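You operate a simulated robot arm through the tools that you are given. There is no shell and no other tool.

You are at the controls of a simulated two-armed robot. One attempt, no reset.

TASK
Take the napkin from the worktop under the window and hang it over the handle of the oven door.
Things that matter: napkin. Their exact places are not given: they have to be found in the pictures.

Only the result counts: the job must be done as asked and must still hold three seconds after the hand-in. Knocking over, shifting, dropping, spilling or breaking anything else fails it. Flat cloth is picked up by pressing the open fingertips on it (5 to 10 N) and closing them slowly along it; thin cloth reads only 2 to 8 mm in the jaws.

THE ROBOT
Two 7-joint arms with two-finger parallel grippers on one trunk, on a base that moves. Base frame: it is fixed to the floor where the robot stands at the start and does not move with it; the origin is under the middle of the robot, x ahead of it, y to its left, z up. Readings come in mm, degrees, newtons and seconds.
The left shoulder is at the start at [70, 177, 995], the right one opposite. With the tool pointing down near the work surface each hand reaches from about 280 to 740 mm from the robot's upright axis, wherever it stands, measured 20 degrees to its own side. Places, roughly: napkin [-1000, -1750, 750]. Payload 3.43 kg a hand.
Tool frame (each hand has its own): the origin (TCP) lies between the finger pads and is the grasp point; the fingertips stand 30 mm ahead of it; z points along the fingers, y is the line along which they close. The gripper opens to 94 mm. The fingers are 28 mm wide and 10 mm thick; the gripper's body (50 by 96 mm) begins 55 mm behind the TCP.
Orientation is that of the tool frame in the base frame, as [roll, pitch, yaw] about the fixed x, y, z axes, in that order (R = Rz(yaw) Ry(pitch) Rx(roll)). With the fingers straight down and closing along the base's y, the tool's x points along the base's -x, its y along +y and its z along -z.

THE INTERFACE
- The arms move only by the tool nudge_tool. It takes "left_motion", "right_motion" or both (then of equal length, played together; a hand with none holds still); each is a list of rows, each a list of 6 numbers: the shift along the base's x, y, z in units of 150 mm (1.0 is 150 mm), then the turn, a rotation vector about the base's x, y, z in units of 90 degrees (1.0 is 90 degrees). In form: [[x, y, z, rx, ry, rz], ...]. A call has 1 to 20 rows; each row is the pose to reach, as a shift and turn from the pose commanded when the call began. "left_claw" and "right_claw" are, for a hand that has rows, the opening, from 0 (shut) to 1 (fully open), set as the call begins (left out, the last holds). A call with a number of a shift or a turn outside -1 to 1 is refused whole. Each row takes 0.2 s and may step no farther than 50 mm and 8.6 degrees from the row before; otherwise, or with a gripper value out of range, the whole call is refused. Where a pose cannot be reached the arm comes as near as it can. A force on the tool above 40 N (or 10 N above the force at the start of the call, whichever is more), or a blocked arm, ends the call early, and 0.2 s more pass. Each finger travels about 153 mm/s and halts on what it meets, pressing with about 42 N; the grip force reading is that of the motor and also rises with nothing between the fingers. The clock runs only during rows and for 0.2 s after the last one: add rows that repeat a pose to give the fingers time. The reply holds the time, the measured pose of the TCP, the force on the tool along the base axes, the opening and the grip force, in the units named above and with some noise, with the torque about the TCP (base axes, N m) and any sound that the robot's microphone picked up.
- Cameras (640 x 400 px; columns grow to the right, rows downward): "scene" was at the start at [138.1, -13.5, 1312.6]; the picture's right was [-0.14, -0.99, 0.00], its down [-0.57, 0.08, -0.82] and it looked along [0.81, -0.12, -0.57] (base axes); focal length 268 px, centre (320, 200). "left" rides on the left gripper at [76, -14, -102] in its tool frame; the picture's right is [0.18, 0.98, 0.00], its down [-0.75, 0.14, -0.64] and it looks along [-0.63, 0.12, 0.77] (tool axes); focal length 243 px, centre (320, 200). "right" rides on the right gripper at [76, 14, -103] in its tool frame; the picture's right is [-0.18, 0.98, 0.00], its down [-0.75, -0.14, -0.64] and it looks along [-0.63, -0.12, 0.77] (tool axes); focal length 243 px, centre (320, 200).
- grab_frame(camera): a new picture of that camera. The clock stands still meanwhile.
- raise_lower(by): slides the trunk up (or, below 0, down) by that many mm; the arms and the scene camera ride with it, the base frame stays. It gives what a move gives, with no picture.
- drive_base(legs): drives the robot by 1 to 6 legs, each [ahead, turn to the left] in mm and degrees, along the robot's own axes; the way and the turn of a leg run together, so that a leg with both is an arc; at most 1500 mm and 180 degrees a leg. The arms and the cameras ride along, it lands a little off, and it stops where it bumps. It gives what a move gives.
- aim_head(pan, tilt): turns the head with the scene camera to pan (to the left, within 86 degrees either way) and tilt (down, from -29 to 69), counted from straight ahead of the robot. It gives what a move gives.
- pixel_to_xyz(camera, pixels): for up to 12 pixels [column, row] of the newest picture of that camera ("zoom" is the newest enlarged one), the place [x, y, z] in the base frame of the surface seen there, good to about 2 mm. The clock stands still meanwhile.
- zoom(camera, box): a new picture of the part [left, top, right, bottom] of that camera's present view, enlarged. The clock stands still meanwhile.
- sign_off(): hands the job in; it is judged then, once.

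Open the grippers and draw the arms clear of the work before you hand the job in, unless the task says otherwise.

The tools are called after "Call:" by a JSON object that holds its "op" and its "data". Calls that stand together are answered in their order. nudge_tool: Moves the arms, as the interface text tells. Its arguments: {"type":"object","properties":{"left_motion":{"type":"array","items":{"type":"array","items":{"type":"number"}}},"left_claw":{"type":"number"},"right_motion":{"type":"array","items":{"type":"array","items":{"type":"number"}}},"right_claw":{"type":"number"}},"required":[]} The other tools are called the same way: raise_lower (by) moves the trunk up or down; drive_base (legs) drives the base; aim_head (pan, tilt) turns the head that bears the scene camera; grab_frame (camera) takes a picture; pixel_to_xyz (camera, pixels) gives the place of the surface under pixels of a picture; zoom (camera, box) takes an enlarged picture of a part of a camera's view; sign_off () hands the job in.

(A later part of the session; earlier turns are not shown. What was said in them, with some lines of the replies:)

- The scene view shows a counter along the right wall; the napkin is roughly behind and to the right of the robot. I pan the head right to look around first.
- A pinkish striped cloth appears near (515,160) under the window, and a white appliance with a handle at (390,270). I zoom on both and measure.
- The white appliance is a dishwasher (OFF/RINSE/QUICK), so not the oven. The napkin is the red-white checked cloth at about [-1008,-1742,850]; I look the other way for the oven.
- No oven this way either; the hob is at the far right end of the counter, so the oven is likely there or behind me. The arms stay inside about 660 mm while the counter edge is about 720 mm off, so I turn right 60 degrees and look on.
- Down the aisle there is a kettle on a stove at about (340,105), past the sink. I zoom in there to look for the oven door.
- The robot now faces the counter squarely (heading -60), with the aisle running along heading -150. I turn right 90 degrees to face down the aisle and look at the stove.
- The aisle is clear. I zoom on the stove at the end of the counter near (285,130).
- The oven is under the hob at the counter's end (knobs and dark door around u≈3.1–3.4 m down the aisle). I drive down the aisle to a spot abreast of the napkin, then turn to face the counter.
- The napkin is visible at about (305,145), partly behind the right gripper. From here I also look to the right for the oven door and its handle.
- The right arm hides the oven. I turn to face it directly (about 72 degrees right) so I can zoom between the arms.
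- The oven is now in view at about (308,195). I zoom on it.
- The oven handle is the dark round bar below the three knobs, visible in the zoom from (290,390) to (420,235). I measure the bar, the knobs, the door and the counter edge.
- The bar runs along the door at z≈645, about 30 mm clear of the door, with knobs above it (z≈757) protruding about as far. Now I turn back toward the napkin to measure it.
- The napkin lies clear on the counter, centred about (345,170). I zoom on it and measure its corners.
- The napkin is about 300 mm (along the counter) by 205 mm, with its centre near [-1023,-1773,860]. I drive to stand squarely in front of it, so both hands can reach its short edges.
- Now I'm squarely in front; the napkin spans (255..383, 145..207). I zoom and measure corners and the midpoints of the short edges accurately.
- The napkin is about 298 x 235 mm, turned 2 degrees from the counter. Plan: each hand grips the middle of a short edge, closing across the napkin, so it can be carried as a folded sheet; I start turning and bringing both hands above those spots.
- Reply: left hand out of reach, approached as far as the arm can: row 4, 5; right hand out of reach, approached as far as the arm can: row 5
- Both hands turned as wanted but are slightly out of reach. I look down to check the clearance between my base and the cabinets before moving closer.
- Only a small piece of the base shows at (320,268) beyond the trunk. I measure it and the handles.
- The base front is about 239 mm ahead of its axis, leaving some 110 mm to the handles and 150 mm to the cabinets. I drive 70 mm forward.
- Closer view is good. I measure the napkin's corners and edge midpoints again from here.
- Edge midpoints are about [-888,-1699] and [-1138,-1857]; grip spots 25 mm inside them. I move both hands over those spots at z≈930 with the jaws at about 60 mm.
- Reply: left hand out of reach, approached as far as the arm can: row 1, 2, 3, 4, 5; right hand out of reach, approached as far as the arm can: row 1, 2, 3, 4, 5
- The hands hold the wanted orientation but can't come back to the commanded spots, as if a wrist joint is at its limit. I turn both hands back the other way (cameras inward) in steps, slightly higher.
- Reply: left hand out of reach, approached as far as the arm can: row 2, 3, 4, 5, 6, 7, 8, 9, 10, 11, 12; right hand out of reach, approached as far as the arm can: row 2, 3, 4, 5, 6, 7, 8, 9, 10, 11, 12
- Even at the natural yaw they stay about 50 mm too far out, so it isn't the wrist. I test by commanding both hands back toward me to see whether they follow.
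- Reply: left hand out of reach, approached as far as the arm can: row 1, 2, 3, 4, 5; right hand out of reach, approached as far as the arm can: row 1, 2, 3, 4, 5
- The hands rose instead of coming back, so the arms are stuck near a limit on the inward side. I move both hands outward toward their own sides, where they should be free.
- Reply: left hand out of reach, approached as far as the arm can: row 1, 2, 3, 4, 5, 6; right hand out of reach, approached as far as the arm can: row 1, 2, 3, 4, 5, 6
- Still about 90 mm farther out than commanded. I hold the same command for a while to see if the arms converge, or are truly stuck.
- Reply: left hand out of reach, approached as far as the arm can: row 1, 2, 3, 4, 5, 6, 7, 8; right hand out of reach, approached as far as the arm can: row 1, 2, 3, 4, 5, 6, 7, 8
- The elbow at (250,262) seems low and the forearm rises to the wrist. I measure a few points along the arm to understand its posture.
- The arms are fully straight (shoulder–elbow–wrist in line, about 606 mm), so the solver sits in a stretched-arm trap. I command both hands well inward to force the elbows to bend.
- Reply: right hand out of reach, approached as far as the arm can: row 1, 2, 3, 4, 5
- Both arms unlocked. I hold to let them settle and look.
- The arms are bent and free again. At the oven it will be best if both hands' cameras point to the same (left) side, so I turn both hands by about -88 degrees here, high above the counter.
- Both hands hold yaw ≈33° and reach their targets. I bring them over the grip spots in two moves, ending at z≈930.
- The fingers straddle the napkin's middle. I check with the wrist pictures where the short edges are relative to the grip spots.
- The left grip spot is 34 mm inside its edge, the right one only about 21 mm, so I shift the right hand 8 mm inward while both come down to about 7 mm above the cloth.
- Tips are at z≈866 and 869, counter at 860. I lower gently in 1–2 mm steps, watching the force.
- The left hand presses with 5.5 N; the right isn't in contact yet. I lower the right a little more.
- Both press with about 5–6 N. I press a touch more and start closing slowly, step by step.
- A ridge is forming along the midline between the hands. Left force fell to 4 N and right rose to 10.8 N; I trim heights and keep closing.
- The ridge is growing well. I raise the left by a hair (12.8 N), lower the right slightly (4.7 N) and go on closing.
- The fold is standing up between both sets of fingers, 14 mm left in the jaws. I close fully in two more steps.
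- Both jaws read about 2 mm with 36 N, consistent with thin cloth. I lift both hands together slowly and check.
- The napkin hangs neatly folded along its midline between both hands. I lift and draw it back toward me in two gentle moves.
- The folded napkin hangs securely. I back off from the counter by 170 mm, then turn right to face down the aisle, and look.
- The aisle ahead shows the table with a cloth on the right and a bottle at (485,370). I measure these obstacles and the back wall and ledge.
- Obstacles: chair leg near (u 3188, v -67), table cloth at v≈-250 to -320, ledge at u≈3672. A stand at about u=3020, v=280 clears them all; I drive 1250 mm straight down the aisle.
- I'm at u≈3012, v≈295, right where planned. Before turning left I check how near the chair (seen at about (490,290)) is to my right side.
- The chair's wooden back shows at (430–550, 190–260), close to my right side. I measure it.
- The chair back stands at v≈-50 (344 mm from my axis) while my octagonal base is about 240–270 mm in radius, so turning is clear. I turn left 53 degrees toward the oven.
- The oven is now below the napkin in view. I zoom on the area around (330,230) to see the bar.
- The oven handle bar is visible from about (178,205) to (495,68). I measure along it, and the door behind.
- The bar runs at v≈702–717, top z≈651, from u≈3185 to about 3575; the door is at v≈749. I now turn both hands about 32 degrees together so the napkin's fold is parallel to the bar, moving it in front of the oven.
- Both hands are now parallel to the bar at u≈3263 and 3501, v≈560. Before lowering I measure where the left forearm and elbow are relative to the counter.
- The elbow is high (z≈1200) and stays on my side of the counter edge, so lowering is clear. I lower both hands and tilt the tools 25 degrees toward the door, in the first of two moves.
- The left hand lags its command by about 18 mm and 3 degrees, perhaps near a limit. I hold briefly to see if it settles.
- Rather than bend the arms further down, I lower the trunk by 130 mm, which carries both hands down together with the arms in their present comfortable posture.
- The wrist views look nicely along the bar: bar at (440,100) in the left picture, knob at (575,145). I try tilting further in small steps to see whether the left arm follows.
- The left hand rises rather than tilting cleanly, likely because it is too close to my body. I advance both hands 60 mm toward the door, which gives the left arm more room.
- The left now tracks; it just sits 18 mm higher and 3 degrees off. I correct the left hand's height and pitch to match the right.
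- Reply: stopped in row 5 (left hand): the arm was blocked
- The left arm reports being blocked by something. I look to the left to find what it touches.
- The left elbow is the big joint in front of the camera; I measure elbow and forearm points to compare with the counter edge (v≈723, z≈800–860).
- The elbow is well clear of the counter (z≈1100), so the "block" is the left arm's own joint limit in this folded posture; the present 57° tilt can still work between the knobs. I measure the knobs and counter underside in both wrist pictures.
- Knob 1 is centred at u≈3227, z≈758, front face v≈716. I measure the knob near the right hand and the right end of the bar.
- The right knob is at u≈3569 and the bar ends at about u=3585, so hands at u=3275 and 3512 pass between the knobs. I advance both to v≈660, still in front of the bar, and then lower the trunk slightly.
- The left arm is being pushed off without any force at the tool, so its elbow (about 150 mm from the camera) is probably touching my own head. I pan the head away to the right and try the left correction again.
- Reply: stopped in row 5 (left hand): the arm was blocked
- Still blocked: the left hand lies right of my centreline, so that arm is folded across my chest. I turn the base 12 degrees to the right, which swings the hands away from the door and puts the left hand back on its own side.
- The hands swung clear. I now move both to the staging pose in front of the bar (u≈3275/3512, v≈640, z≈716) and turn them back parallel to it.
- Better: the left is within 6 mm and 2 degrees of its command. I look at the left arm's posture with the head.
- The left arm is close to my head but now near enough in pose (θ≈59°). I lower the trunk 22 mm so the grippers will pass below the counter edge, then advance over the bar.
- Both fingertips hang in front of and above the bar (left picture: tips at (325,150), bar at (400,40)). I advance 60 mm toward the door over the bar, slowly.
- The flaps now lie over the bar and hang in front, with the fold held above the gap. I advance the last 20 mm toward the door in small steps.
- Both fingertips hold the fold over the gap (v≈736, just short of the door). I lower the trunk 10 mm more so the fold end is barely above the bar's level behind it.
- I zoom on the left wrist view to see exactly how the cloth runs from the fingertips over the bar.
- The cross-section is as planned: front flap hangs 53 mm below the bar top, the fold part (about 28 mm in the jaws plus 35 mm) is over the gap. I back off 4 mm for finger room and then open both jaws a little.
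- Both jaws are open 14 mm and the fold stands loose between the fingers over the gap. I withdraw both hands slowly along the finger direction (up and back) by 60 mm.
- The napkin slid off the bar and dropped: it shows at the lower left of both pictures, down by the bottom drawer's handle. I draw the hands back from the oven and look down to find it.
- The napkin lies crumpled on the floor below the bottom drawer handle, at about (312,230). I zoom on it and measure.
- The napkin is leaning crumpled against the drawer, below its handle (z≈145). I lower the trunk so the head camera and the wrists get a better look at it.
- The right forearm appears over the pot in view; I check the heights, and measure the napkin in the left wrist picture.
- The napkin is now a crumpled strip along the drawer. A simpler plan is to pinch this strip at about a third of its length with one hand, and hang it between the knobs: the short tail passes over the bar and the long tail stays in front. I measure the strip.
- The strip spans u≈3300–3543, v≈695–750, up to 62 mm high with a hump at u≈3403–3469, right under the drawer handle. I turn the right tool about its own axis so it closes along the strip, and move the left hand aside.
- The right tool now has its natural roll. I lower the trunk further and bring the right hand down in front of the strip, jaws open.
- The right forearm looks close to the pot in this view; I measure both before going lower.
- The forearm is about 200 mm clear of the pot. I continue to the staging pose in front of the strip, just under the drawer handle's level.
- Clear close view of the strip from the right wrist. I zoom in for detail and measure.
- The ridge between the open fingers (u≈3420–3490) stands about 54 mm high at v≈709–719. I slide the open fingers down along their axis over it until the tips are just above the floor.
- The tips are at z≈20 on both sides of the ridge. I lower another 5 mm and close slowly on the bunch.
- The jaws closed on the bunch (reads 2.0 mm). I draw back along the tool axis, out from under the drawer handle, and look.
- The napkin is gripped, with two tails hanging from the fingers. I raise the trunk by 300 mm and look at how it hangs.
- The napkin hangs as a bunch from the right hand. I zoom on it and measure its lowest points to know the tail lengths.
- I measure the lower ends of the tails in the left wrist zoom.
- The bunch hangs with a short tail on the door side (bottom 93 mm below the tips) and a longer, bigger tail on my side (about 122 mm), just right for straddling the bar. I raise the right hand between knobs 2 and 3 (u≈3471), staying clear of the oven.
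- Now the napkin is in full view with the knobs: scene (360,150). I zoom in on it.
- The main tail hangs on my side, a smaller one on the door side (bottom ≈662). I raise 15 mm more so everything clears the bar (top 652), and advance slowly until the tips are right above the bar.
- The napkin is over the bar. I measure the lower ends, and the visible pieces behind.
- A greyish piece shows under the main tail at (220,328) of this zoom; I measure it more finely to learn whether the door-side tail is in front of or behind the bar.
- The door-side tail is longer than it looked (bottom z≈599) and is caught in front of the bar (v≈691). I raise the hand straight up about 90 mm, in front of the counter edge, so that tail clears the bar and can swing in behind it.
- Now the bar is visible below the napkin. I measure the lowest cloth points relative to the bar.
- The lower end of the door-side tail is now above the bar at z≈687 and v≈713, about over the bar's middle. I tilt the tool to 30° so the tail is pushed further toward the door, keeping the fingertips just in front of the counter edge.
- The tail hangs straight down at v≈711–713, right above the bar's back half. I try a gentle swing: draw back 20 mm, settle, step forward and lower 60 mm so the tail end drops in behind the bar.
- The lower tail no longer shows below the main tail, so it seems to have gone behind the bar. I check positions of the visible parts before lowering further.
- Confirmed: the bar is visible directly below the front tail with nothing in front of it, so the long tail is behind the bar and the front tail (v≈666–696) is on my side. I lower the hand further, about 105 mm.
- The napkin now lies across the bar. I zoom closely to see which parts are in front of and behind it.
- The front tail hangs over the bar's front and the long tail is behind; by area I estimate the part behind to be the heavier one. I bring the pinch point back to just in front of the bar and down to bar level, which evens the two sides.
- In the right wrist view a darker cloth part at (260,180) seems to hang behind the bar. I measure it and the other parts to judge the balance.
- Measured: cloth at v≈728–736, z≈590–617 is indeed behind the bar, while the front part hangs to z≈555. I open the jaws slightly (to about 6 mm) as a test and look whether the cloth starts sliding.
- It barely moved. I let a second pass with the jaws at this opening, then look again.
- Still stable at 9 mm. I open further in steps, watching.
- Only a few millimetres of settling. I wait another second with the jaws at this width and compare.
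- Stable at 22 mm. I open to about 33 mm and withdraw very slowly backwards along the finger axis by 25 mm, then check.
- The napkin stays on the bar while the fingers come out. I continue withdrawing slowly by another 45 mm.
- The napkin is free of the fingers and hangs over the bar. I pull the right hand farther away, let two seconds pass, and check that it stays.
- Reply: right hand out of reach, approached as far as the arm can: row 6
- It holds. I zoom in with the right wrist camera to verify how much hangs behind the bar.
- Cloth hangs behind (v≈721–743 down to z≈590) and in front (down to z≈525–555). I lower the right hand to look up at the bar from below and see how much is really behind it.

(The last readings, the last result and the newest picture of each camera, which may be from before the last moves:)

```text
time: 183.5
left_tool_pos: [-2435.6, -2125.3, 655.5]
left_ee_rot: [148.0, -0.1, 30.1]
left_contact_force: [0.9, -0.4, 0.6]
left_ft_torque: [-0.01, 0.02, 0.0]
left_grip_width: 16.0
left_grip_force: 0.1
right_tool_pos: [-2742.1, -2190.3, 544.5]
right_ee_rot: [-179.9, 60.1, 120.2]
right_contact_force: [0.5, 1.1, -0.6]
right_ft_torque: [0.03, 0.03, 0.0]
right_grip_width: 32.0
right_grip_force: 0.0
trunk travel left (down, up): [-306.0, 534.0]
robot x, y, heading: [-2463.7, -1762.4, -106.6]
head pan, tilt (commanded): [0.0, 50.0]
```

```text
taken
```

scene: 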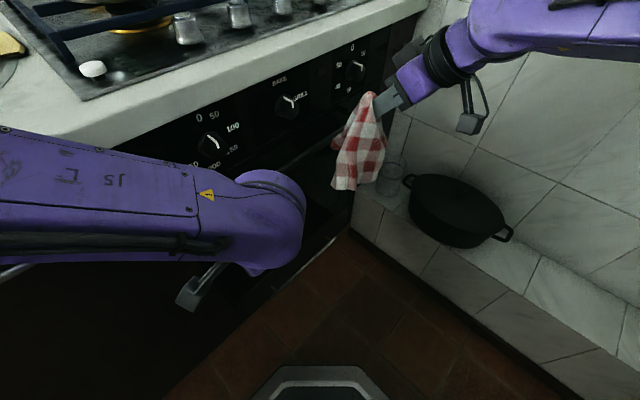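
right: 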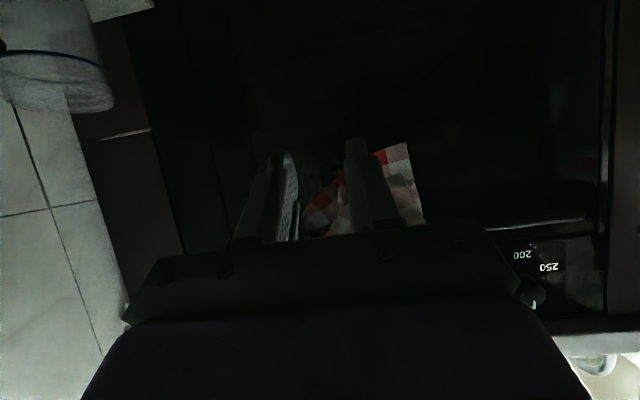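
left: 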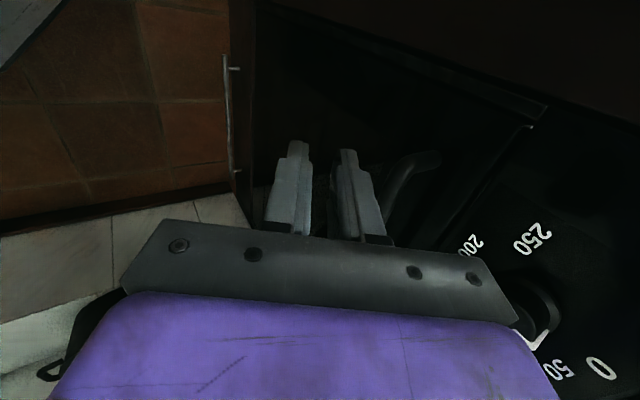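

The fingers cover the napkin in this view. I shift the right hand 120 mm to the left and a bit lower to look past them.

Call:
{"op": "nudge_tool", "data": {"right_motion": [[0.115, 0.067, -0.07, 0, 0, 0], [0.231, 0.133, -0.14, 0, 0, 0], [0.346, 0.2, -0.2, 0, 0, 0], [0.462, 0.267, -0.27, 0, 0, 0], [0.577, 0.333, -0.33, 0, 0, 0], [0.693, 0.4, -0.4, 0, 0, 0]]}}

Call:
{"op": "grab_frame", "data": {"camera": "right"}}

```text
time: 184.9
left_tool_pos: [-2436.0, -2125.6, 655.6]
left_ee_rot: [148.1, -0.1, 30.2]
left_contact_force: [-0.5, -0.2, 0.4]
left_ft_torque: [0.03, -0.01, 0.02]
left_grip_width: 16.2
left_grip_force: 0.1
right_tool_pos: [-2639.3, -2131.4, 485.3]
right_ee_rot: [-179.9, 60.1, 120.3]
right_contact_force: [0.1, 0.0, 0.3]
right_ft_torque: [0.0, -0.01, 0.01]
right_grip_width: 32.2
right_grip_force: 0.0
trunk travel left (down, up): [-306.0, 534.0]
robot x, y, heading: [-2459.5, -1759.9, -106.8]
head pan, tilt (commanded): [0.0, 50.0]
```

```text
taken
```

right: 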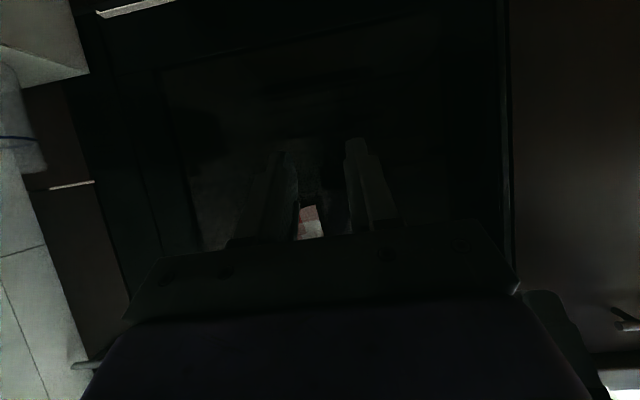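

The gripper hides it again. I move the right hand to the right of the napkin, level the tool so its camera looks upward, and look from below.

Call:
{"op": "nudge_tool", "data": {"right_motion": [[-0.085, -0.106, 0.09, -0.029, -0.0167, 0], [-0.169, -0.211, 0.18, -0.058, -0.0334, 0], [-0.253, -0.317, 0.27, -0.087, -0.05, 0], [-0.338, -0.423, 0.36, -0.116, -0.0668, 0], [-0.422, -0.528, 0.45, -0.1445, -0.0835, 0]]}}

Call:
{"op": "nudge_tool", "data": {"right_motion": [[-0.085, -0.106, 0.09, -0.029, -0.0167, 0], [-0.169, -0.211, 0.18, -0.058, -0.0334, 0], [-0.253, -0.317, 0.27, -0.087, -0.05, 0], [-0.338, -0.423, 0.36, -0.116, -0.0668, 0], [-0.422, -0.528, 0.45, -0.1445, -0.0835, 0]]}}

Call:
{"op": "grab_frame", "data": {"camera": "right"}}

Call:
{"op": "grab_frame", "data": {"camera": "scene"}}

```text
time: 186.1
left_tool_pos: [-2436.2, -2125.7, 656.7]
left_ee_rot: [147.9, 0.0, 30.2]
left_contact_force: [-0.6, -1.0, 0.0]
left_ft_torque: [-0.01, 0.01, -0.03]
left_grip_width: 16.2
left_grip_force: 0.1
right_tool_pos: [-2700.7, -2210.4, 553.0]
right_ee_rot: [-179.6, 75.1, 120.6]
right_contact_force: [-0.1, -0.9, -0.2]
right_ft_torque: [-0.01, 0.0, 0.04]
right_grip_width: 31.8
right_grip_force: 0.1
trunk travel left (down, up): [-306.0, 534.0]
robot x, y, heading: [-2460.8, -1757.9, -106.5]
head pan, tilt (commanded): [0.0, 50.0]
```

```text
time: 187.3
left_tool_pos: [-2436.4, -2126.1, 657.4]
left_ee_rot: [148.0, 0.0, 30.2]
left_contact_force: [-0.4, -0.5, 0.6]
left_ft_torque: [-0.03, -0.02, -0.01]
left_grip_width: 16.1
left_grip_force: 0.1
right_tool_pos: [-2765.5, -2288.0, 621.2]
right_ee_rot: [-39.0, 89.8, -98.8]
right_contact_force: [0.6, 0.6, 0.5]
right_ft_torque: [0.02, 0.0, 0.01]
right_grip_width: 32.0
right_grip_force: 0.0
trunk travel left (down, up): [-306.0, 534.0]
robot x, y, heading: [-2459.3, -1756.1, -106.6]
head pan, tilt (commanded): [0.0, 50.0]
```

```text
taken
```

right: 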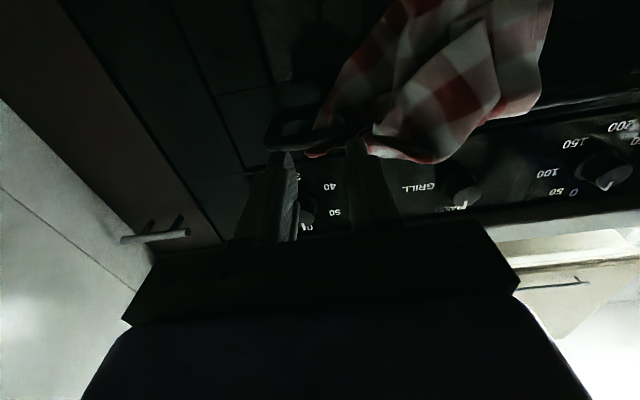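

```text
taken
```

scene: 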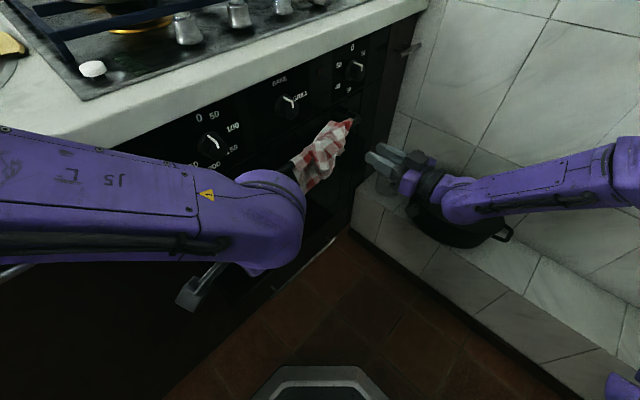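

A good view from below and the right. I zoom in on the napkin around the bar.

Call:
{"op": "zoom", "data": {"camera": "right", "box": [260, 0, 580, 180]}}

Call:
{"op": "pixel_to_xyz", "data": {"camera": "zoom", "pixels": [[150, 200], [200, 150], [240, 90], [130, 240], [180, 250], [100, 290], [300, 60], [380, 100], [450, 60], [530, 30], [280, 20], [340, 200]]}}

```text
2.00 times, centred on (420, 90) of right
```

zoom: 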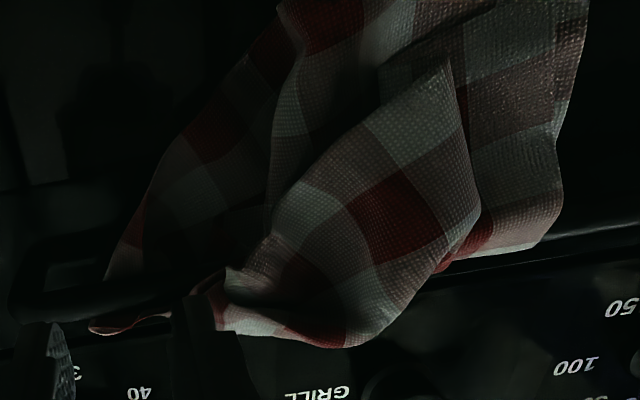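

```text
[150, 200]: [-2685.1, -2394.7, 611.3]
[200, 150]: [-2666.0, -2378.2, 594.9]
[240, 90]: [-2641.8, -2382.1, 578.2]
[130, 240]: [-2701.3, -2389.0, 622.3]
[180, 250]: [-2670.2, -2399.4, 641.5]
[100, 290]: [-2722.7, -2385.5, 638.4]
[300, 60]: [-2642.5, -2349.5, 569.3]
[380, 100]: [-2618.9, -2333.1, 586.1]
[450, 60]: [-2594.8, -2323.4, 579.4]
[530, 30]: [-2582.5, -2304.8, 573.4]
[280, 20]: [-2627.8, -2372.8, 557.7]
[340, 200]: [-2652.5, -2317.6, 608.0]
```

The tail behind the bar reaches below z≈558 at v≈741 and is wide, so the napkin hangs well on both sides and has been still for over nine seconds. I open the grippers and draw both hands back from the oven.

Call:
{"op": "nudge_tool", "data": {"left_motion": [[-0.033, 0.058, 0, 0, 0, 0], [-0.067, 0.115, 0, 0, 0, 0], [-0.1, 0.173, 0, 0, 0, 0], [-0.1, 0.173, 0, 0, 0, 0]], "right_motion": [[-0.067, 0.115, 0, 0, 0, 0], [-0.133, 0.231, 0, 0, 0, 0], [-0.2, 0.346, 0, 0, 0, 0], [-0.267, 0.462, 0, 0, 0, 0]]}}

Call:
{"op": "nudge_tool", "data": {"left_motion": [[0, 0, 0, 0, 0, 0], [0, 0, 0, 0, 0, 0], [0, 0, 0, 0, 0, 0]], "right_motion": [[0, 0, 0, 0, 0, 0], [0, 0, 0, 0, 0, 0], [0, 0, 0, 0, 0, 0]], "left_claw": 1, "right_claw": 1}}

Call:
{"op": "grab_frame", "data": {"camera": "scene"}}

Call:
{"op": "grab_frame", "data": {"camera": "right"}}

Call:
{"op": "grab_frame", "data": {"camera": "left"}}

```text
time: 188.3
left_tool_pos: [-2451.9, -2099.0, 656.1]
left_ee_rot: [147.9, -0.1, 30.2]
left_contact_force: [0.8, -0.4, -0.2]
left_ft_torque: [0.0, -0.03, 0.0]
left_grip_width: 15.7
left_grip_force: 0.0
right_tool_pos: [-2804.5, -2220.5, 619.7]
right_ee_rot: [-34.7, 89.9, -94.4]
right_contact_force: [0.3, 0.7, 0.2]
right_ft_torque: [0.0, 0.01, 0.01]
right_grip_width: 32.1
right_grip_force: 0.1
trunk travel left (down, up): [-306.0, 534.0]
robot x, y, heading: [-2463.8, -1760.3, -106.8]
head pan, tilt (commanded): [0.0, 50.0]
```

```text
time: 189.1
left_tool_pos: [-2451.3, -2099.1, 656.3]
left_ee_rot: [148.0, 0.0, 30.3]
left_contact_force: [0.0, 0.1, 0.4]
left_ft_torque: [0.02, 0.02, 0.0]
left_grip_width: 93.8
left_grip_force: 0.0
right_tool_pos: [-2804.5, -2220.0, 618.9]
right_ee_rot: [-41.1, 89.8, -100.9]
right_contact_force: [-0.6, -0.3, 0.1]
right_ft_torque: [-0.02, -0.02, 0.03]
right_grip_width: 94.0
right_grip_force: 0.0
trunk travel left (down, up): [-306.0, 534.0]
robot x, y, heading: [-2460.6, -1764.0, -106.0]
head pan, tilt (commanded): [0.0, 50.0]
```

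```text
taken
```

scene: 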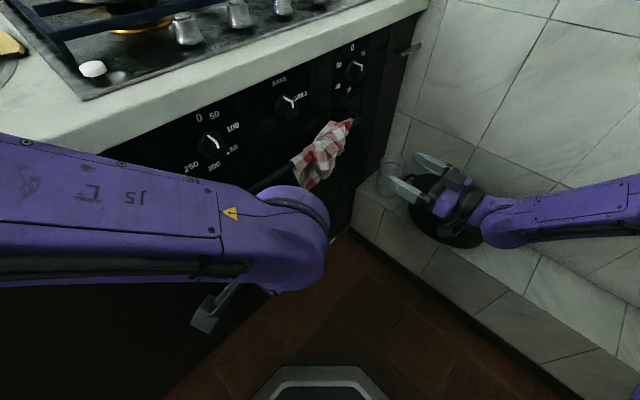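

```text
taken
```

right: 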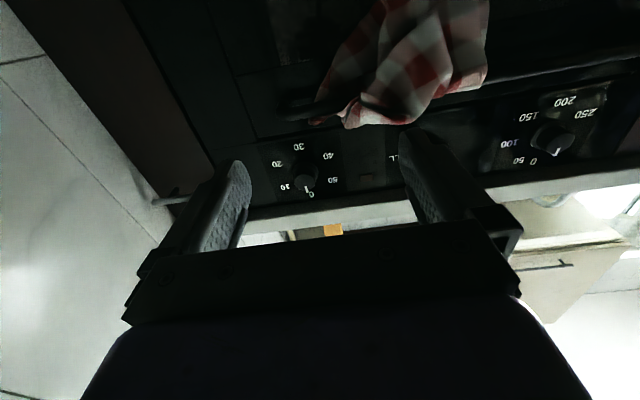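

```text
taken
```

left: 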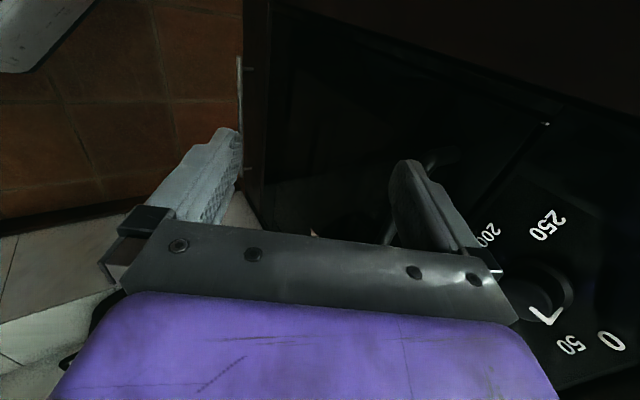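

The napkin stays put and both grippers are open and clear. I check that the knobs all still point the same way and everything else is undisturbed.

Call:
{"op": "zoom", "data": {"camera": "scene", "box": [170, 30, 410, 200]}}

Call:
{"op": "aim_head", "data": {"pan": -40, "tilt": 40}}

Call:
{"op": "grab_frame", "data": {"camera": "scene"}}

```text
2.35 times, centred on (290, 115) of scene
```

zoom: 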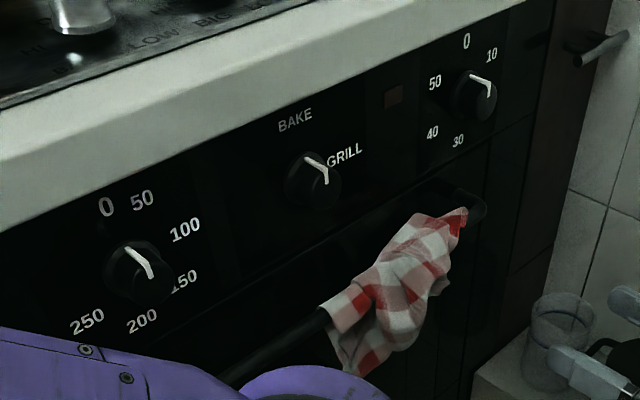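

```text
time: 190.1
left_tool_pos: [-2450.5, -2099.3, 656.5]
left_ee_rot: [148.1, 0.0, 30.1]
left_contact_force: [0.0, -1.1, -0.9]
left_ft_torque: [0.03, 0.02, 0.02]
left_grip_width: 94.0
left_grip_force: 0.0
right_tool_pos: [-2804.5, -2221.4, 618.9]
right_ee_rot: [-42.5, 89.7, -102.2]
right_contact_force: [0.0, 0.1, -0.8]
right_ft_torque: [-0.02, 0.02, 0.02]
right_grip_width: 94.1
right_grip_force: 0.1
trunk travel left (down, up): [-306.0, 534.0]
robot x, y, heading: [-2461.5, -1756.6, -106.7]
head pan, tilt (commanded): [-40.0, 40.0]
```

```text
taken
```

scene: 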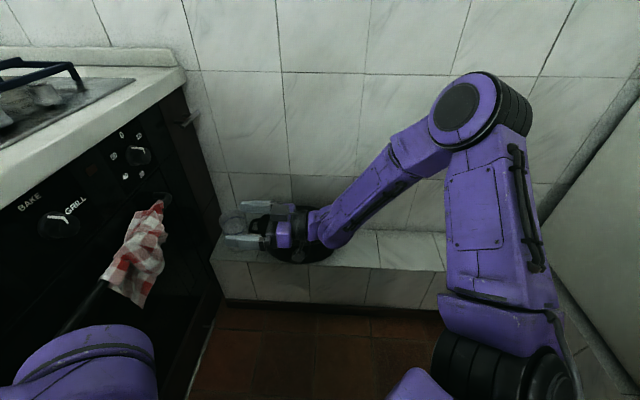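

All three knobs point the same way as before, and the pot and glass stand untouched. I compare the napkin once more with the same zoom as at t=182 s to be sure it isn't creeping.

Call:
{"op": "aim_head", "data": {"pan": 0, "tilt": 50}}

Call:
{"op": "zoom", "data": {"camera": "scene", "box": [290, 80, 410, 220]}}

```text
time: 191.2
left_tool_pos: [-2452.4, -2099.9, 657.1]
left_ee_rot: [148.0, 0.0, 30.1]
left_contact_force: [-1.0, 1.0, -0.1]
left_ft_torque: [0.0, -0.03, 0.01]
left_grip_width: 93.9
left_grip_force: 0.0
right_tool_pos: [-2804.7, -2219.3, 619.8]
right_ee_rot: [-42.2, 89.8, -101.8]
right_contact_force: [-0.1, 0.3, 0.5]
right_ft_torque: [-0.03, 0.02, -0.02]
right_grip_width: 93.8
right_grip_force: 0.2
trunk travel left (down, up): [-306.0, 534.0]
robot x, y, heading: [-2461.5, -1758.7, -106.8]
head pan, tilt (commanded): [0.0, 50.0]
```

```text
2.86 times, centred on (350, 150) of scene
```

zoom: 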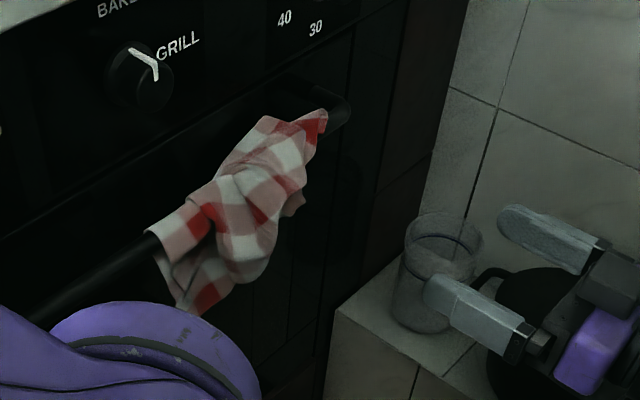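

The napkin is in exactly the same place as nine seconds ago, hanging over the oven door handle on both sides. Both grippers are open and clear, so I hand the job in.

Call:
{"op": "sign_off", "data": {}}

```text
The job is handed in.
```

The napkin is hanging over the oven door handle, with cloth on both sides of the bar. It did not move for the last nine seconds before I handed the job in. Both grippers are open and clear of it.

- **Dropped once:** on my first try the napkin slid off the bar and fell to the floor. I picked it up again and hung it between the middle and right knobs.
- **How it hangs:** it is bunched rather than neatly spread. The front hangs about 95 to 125 mm below the top of the bar, and the back at least 95 mm.
- **Other items:** during the first try the left gripper pressed lightly, about 5 N, on something beside it, probably the left knob. All three knobs still point the same way as at the start, and I saw nothing else shifted or knocked over.
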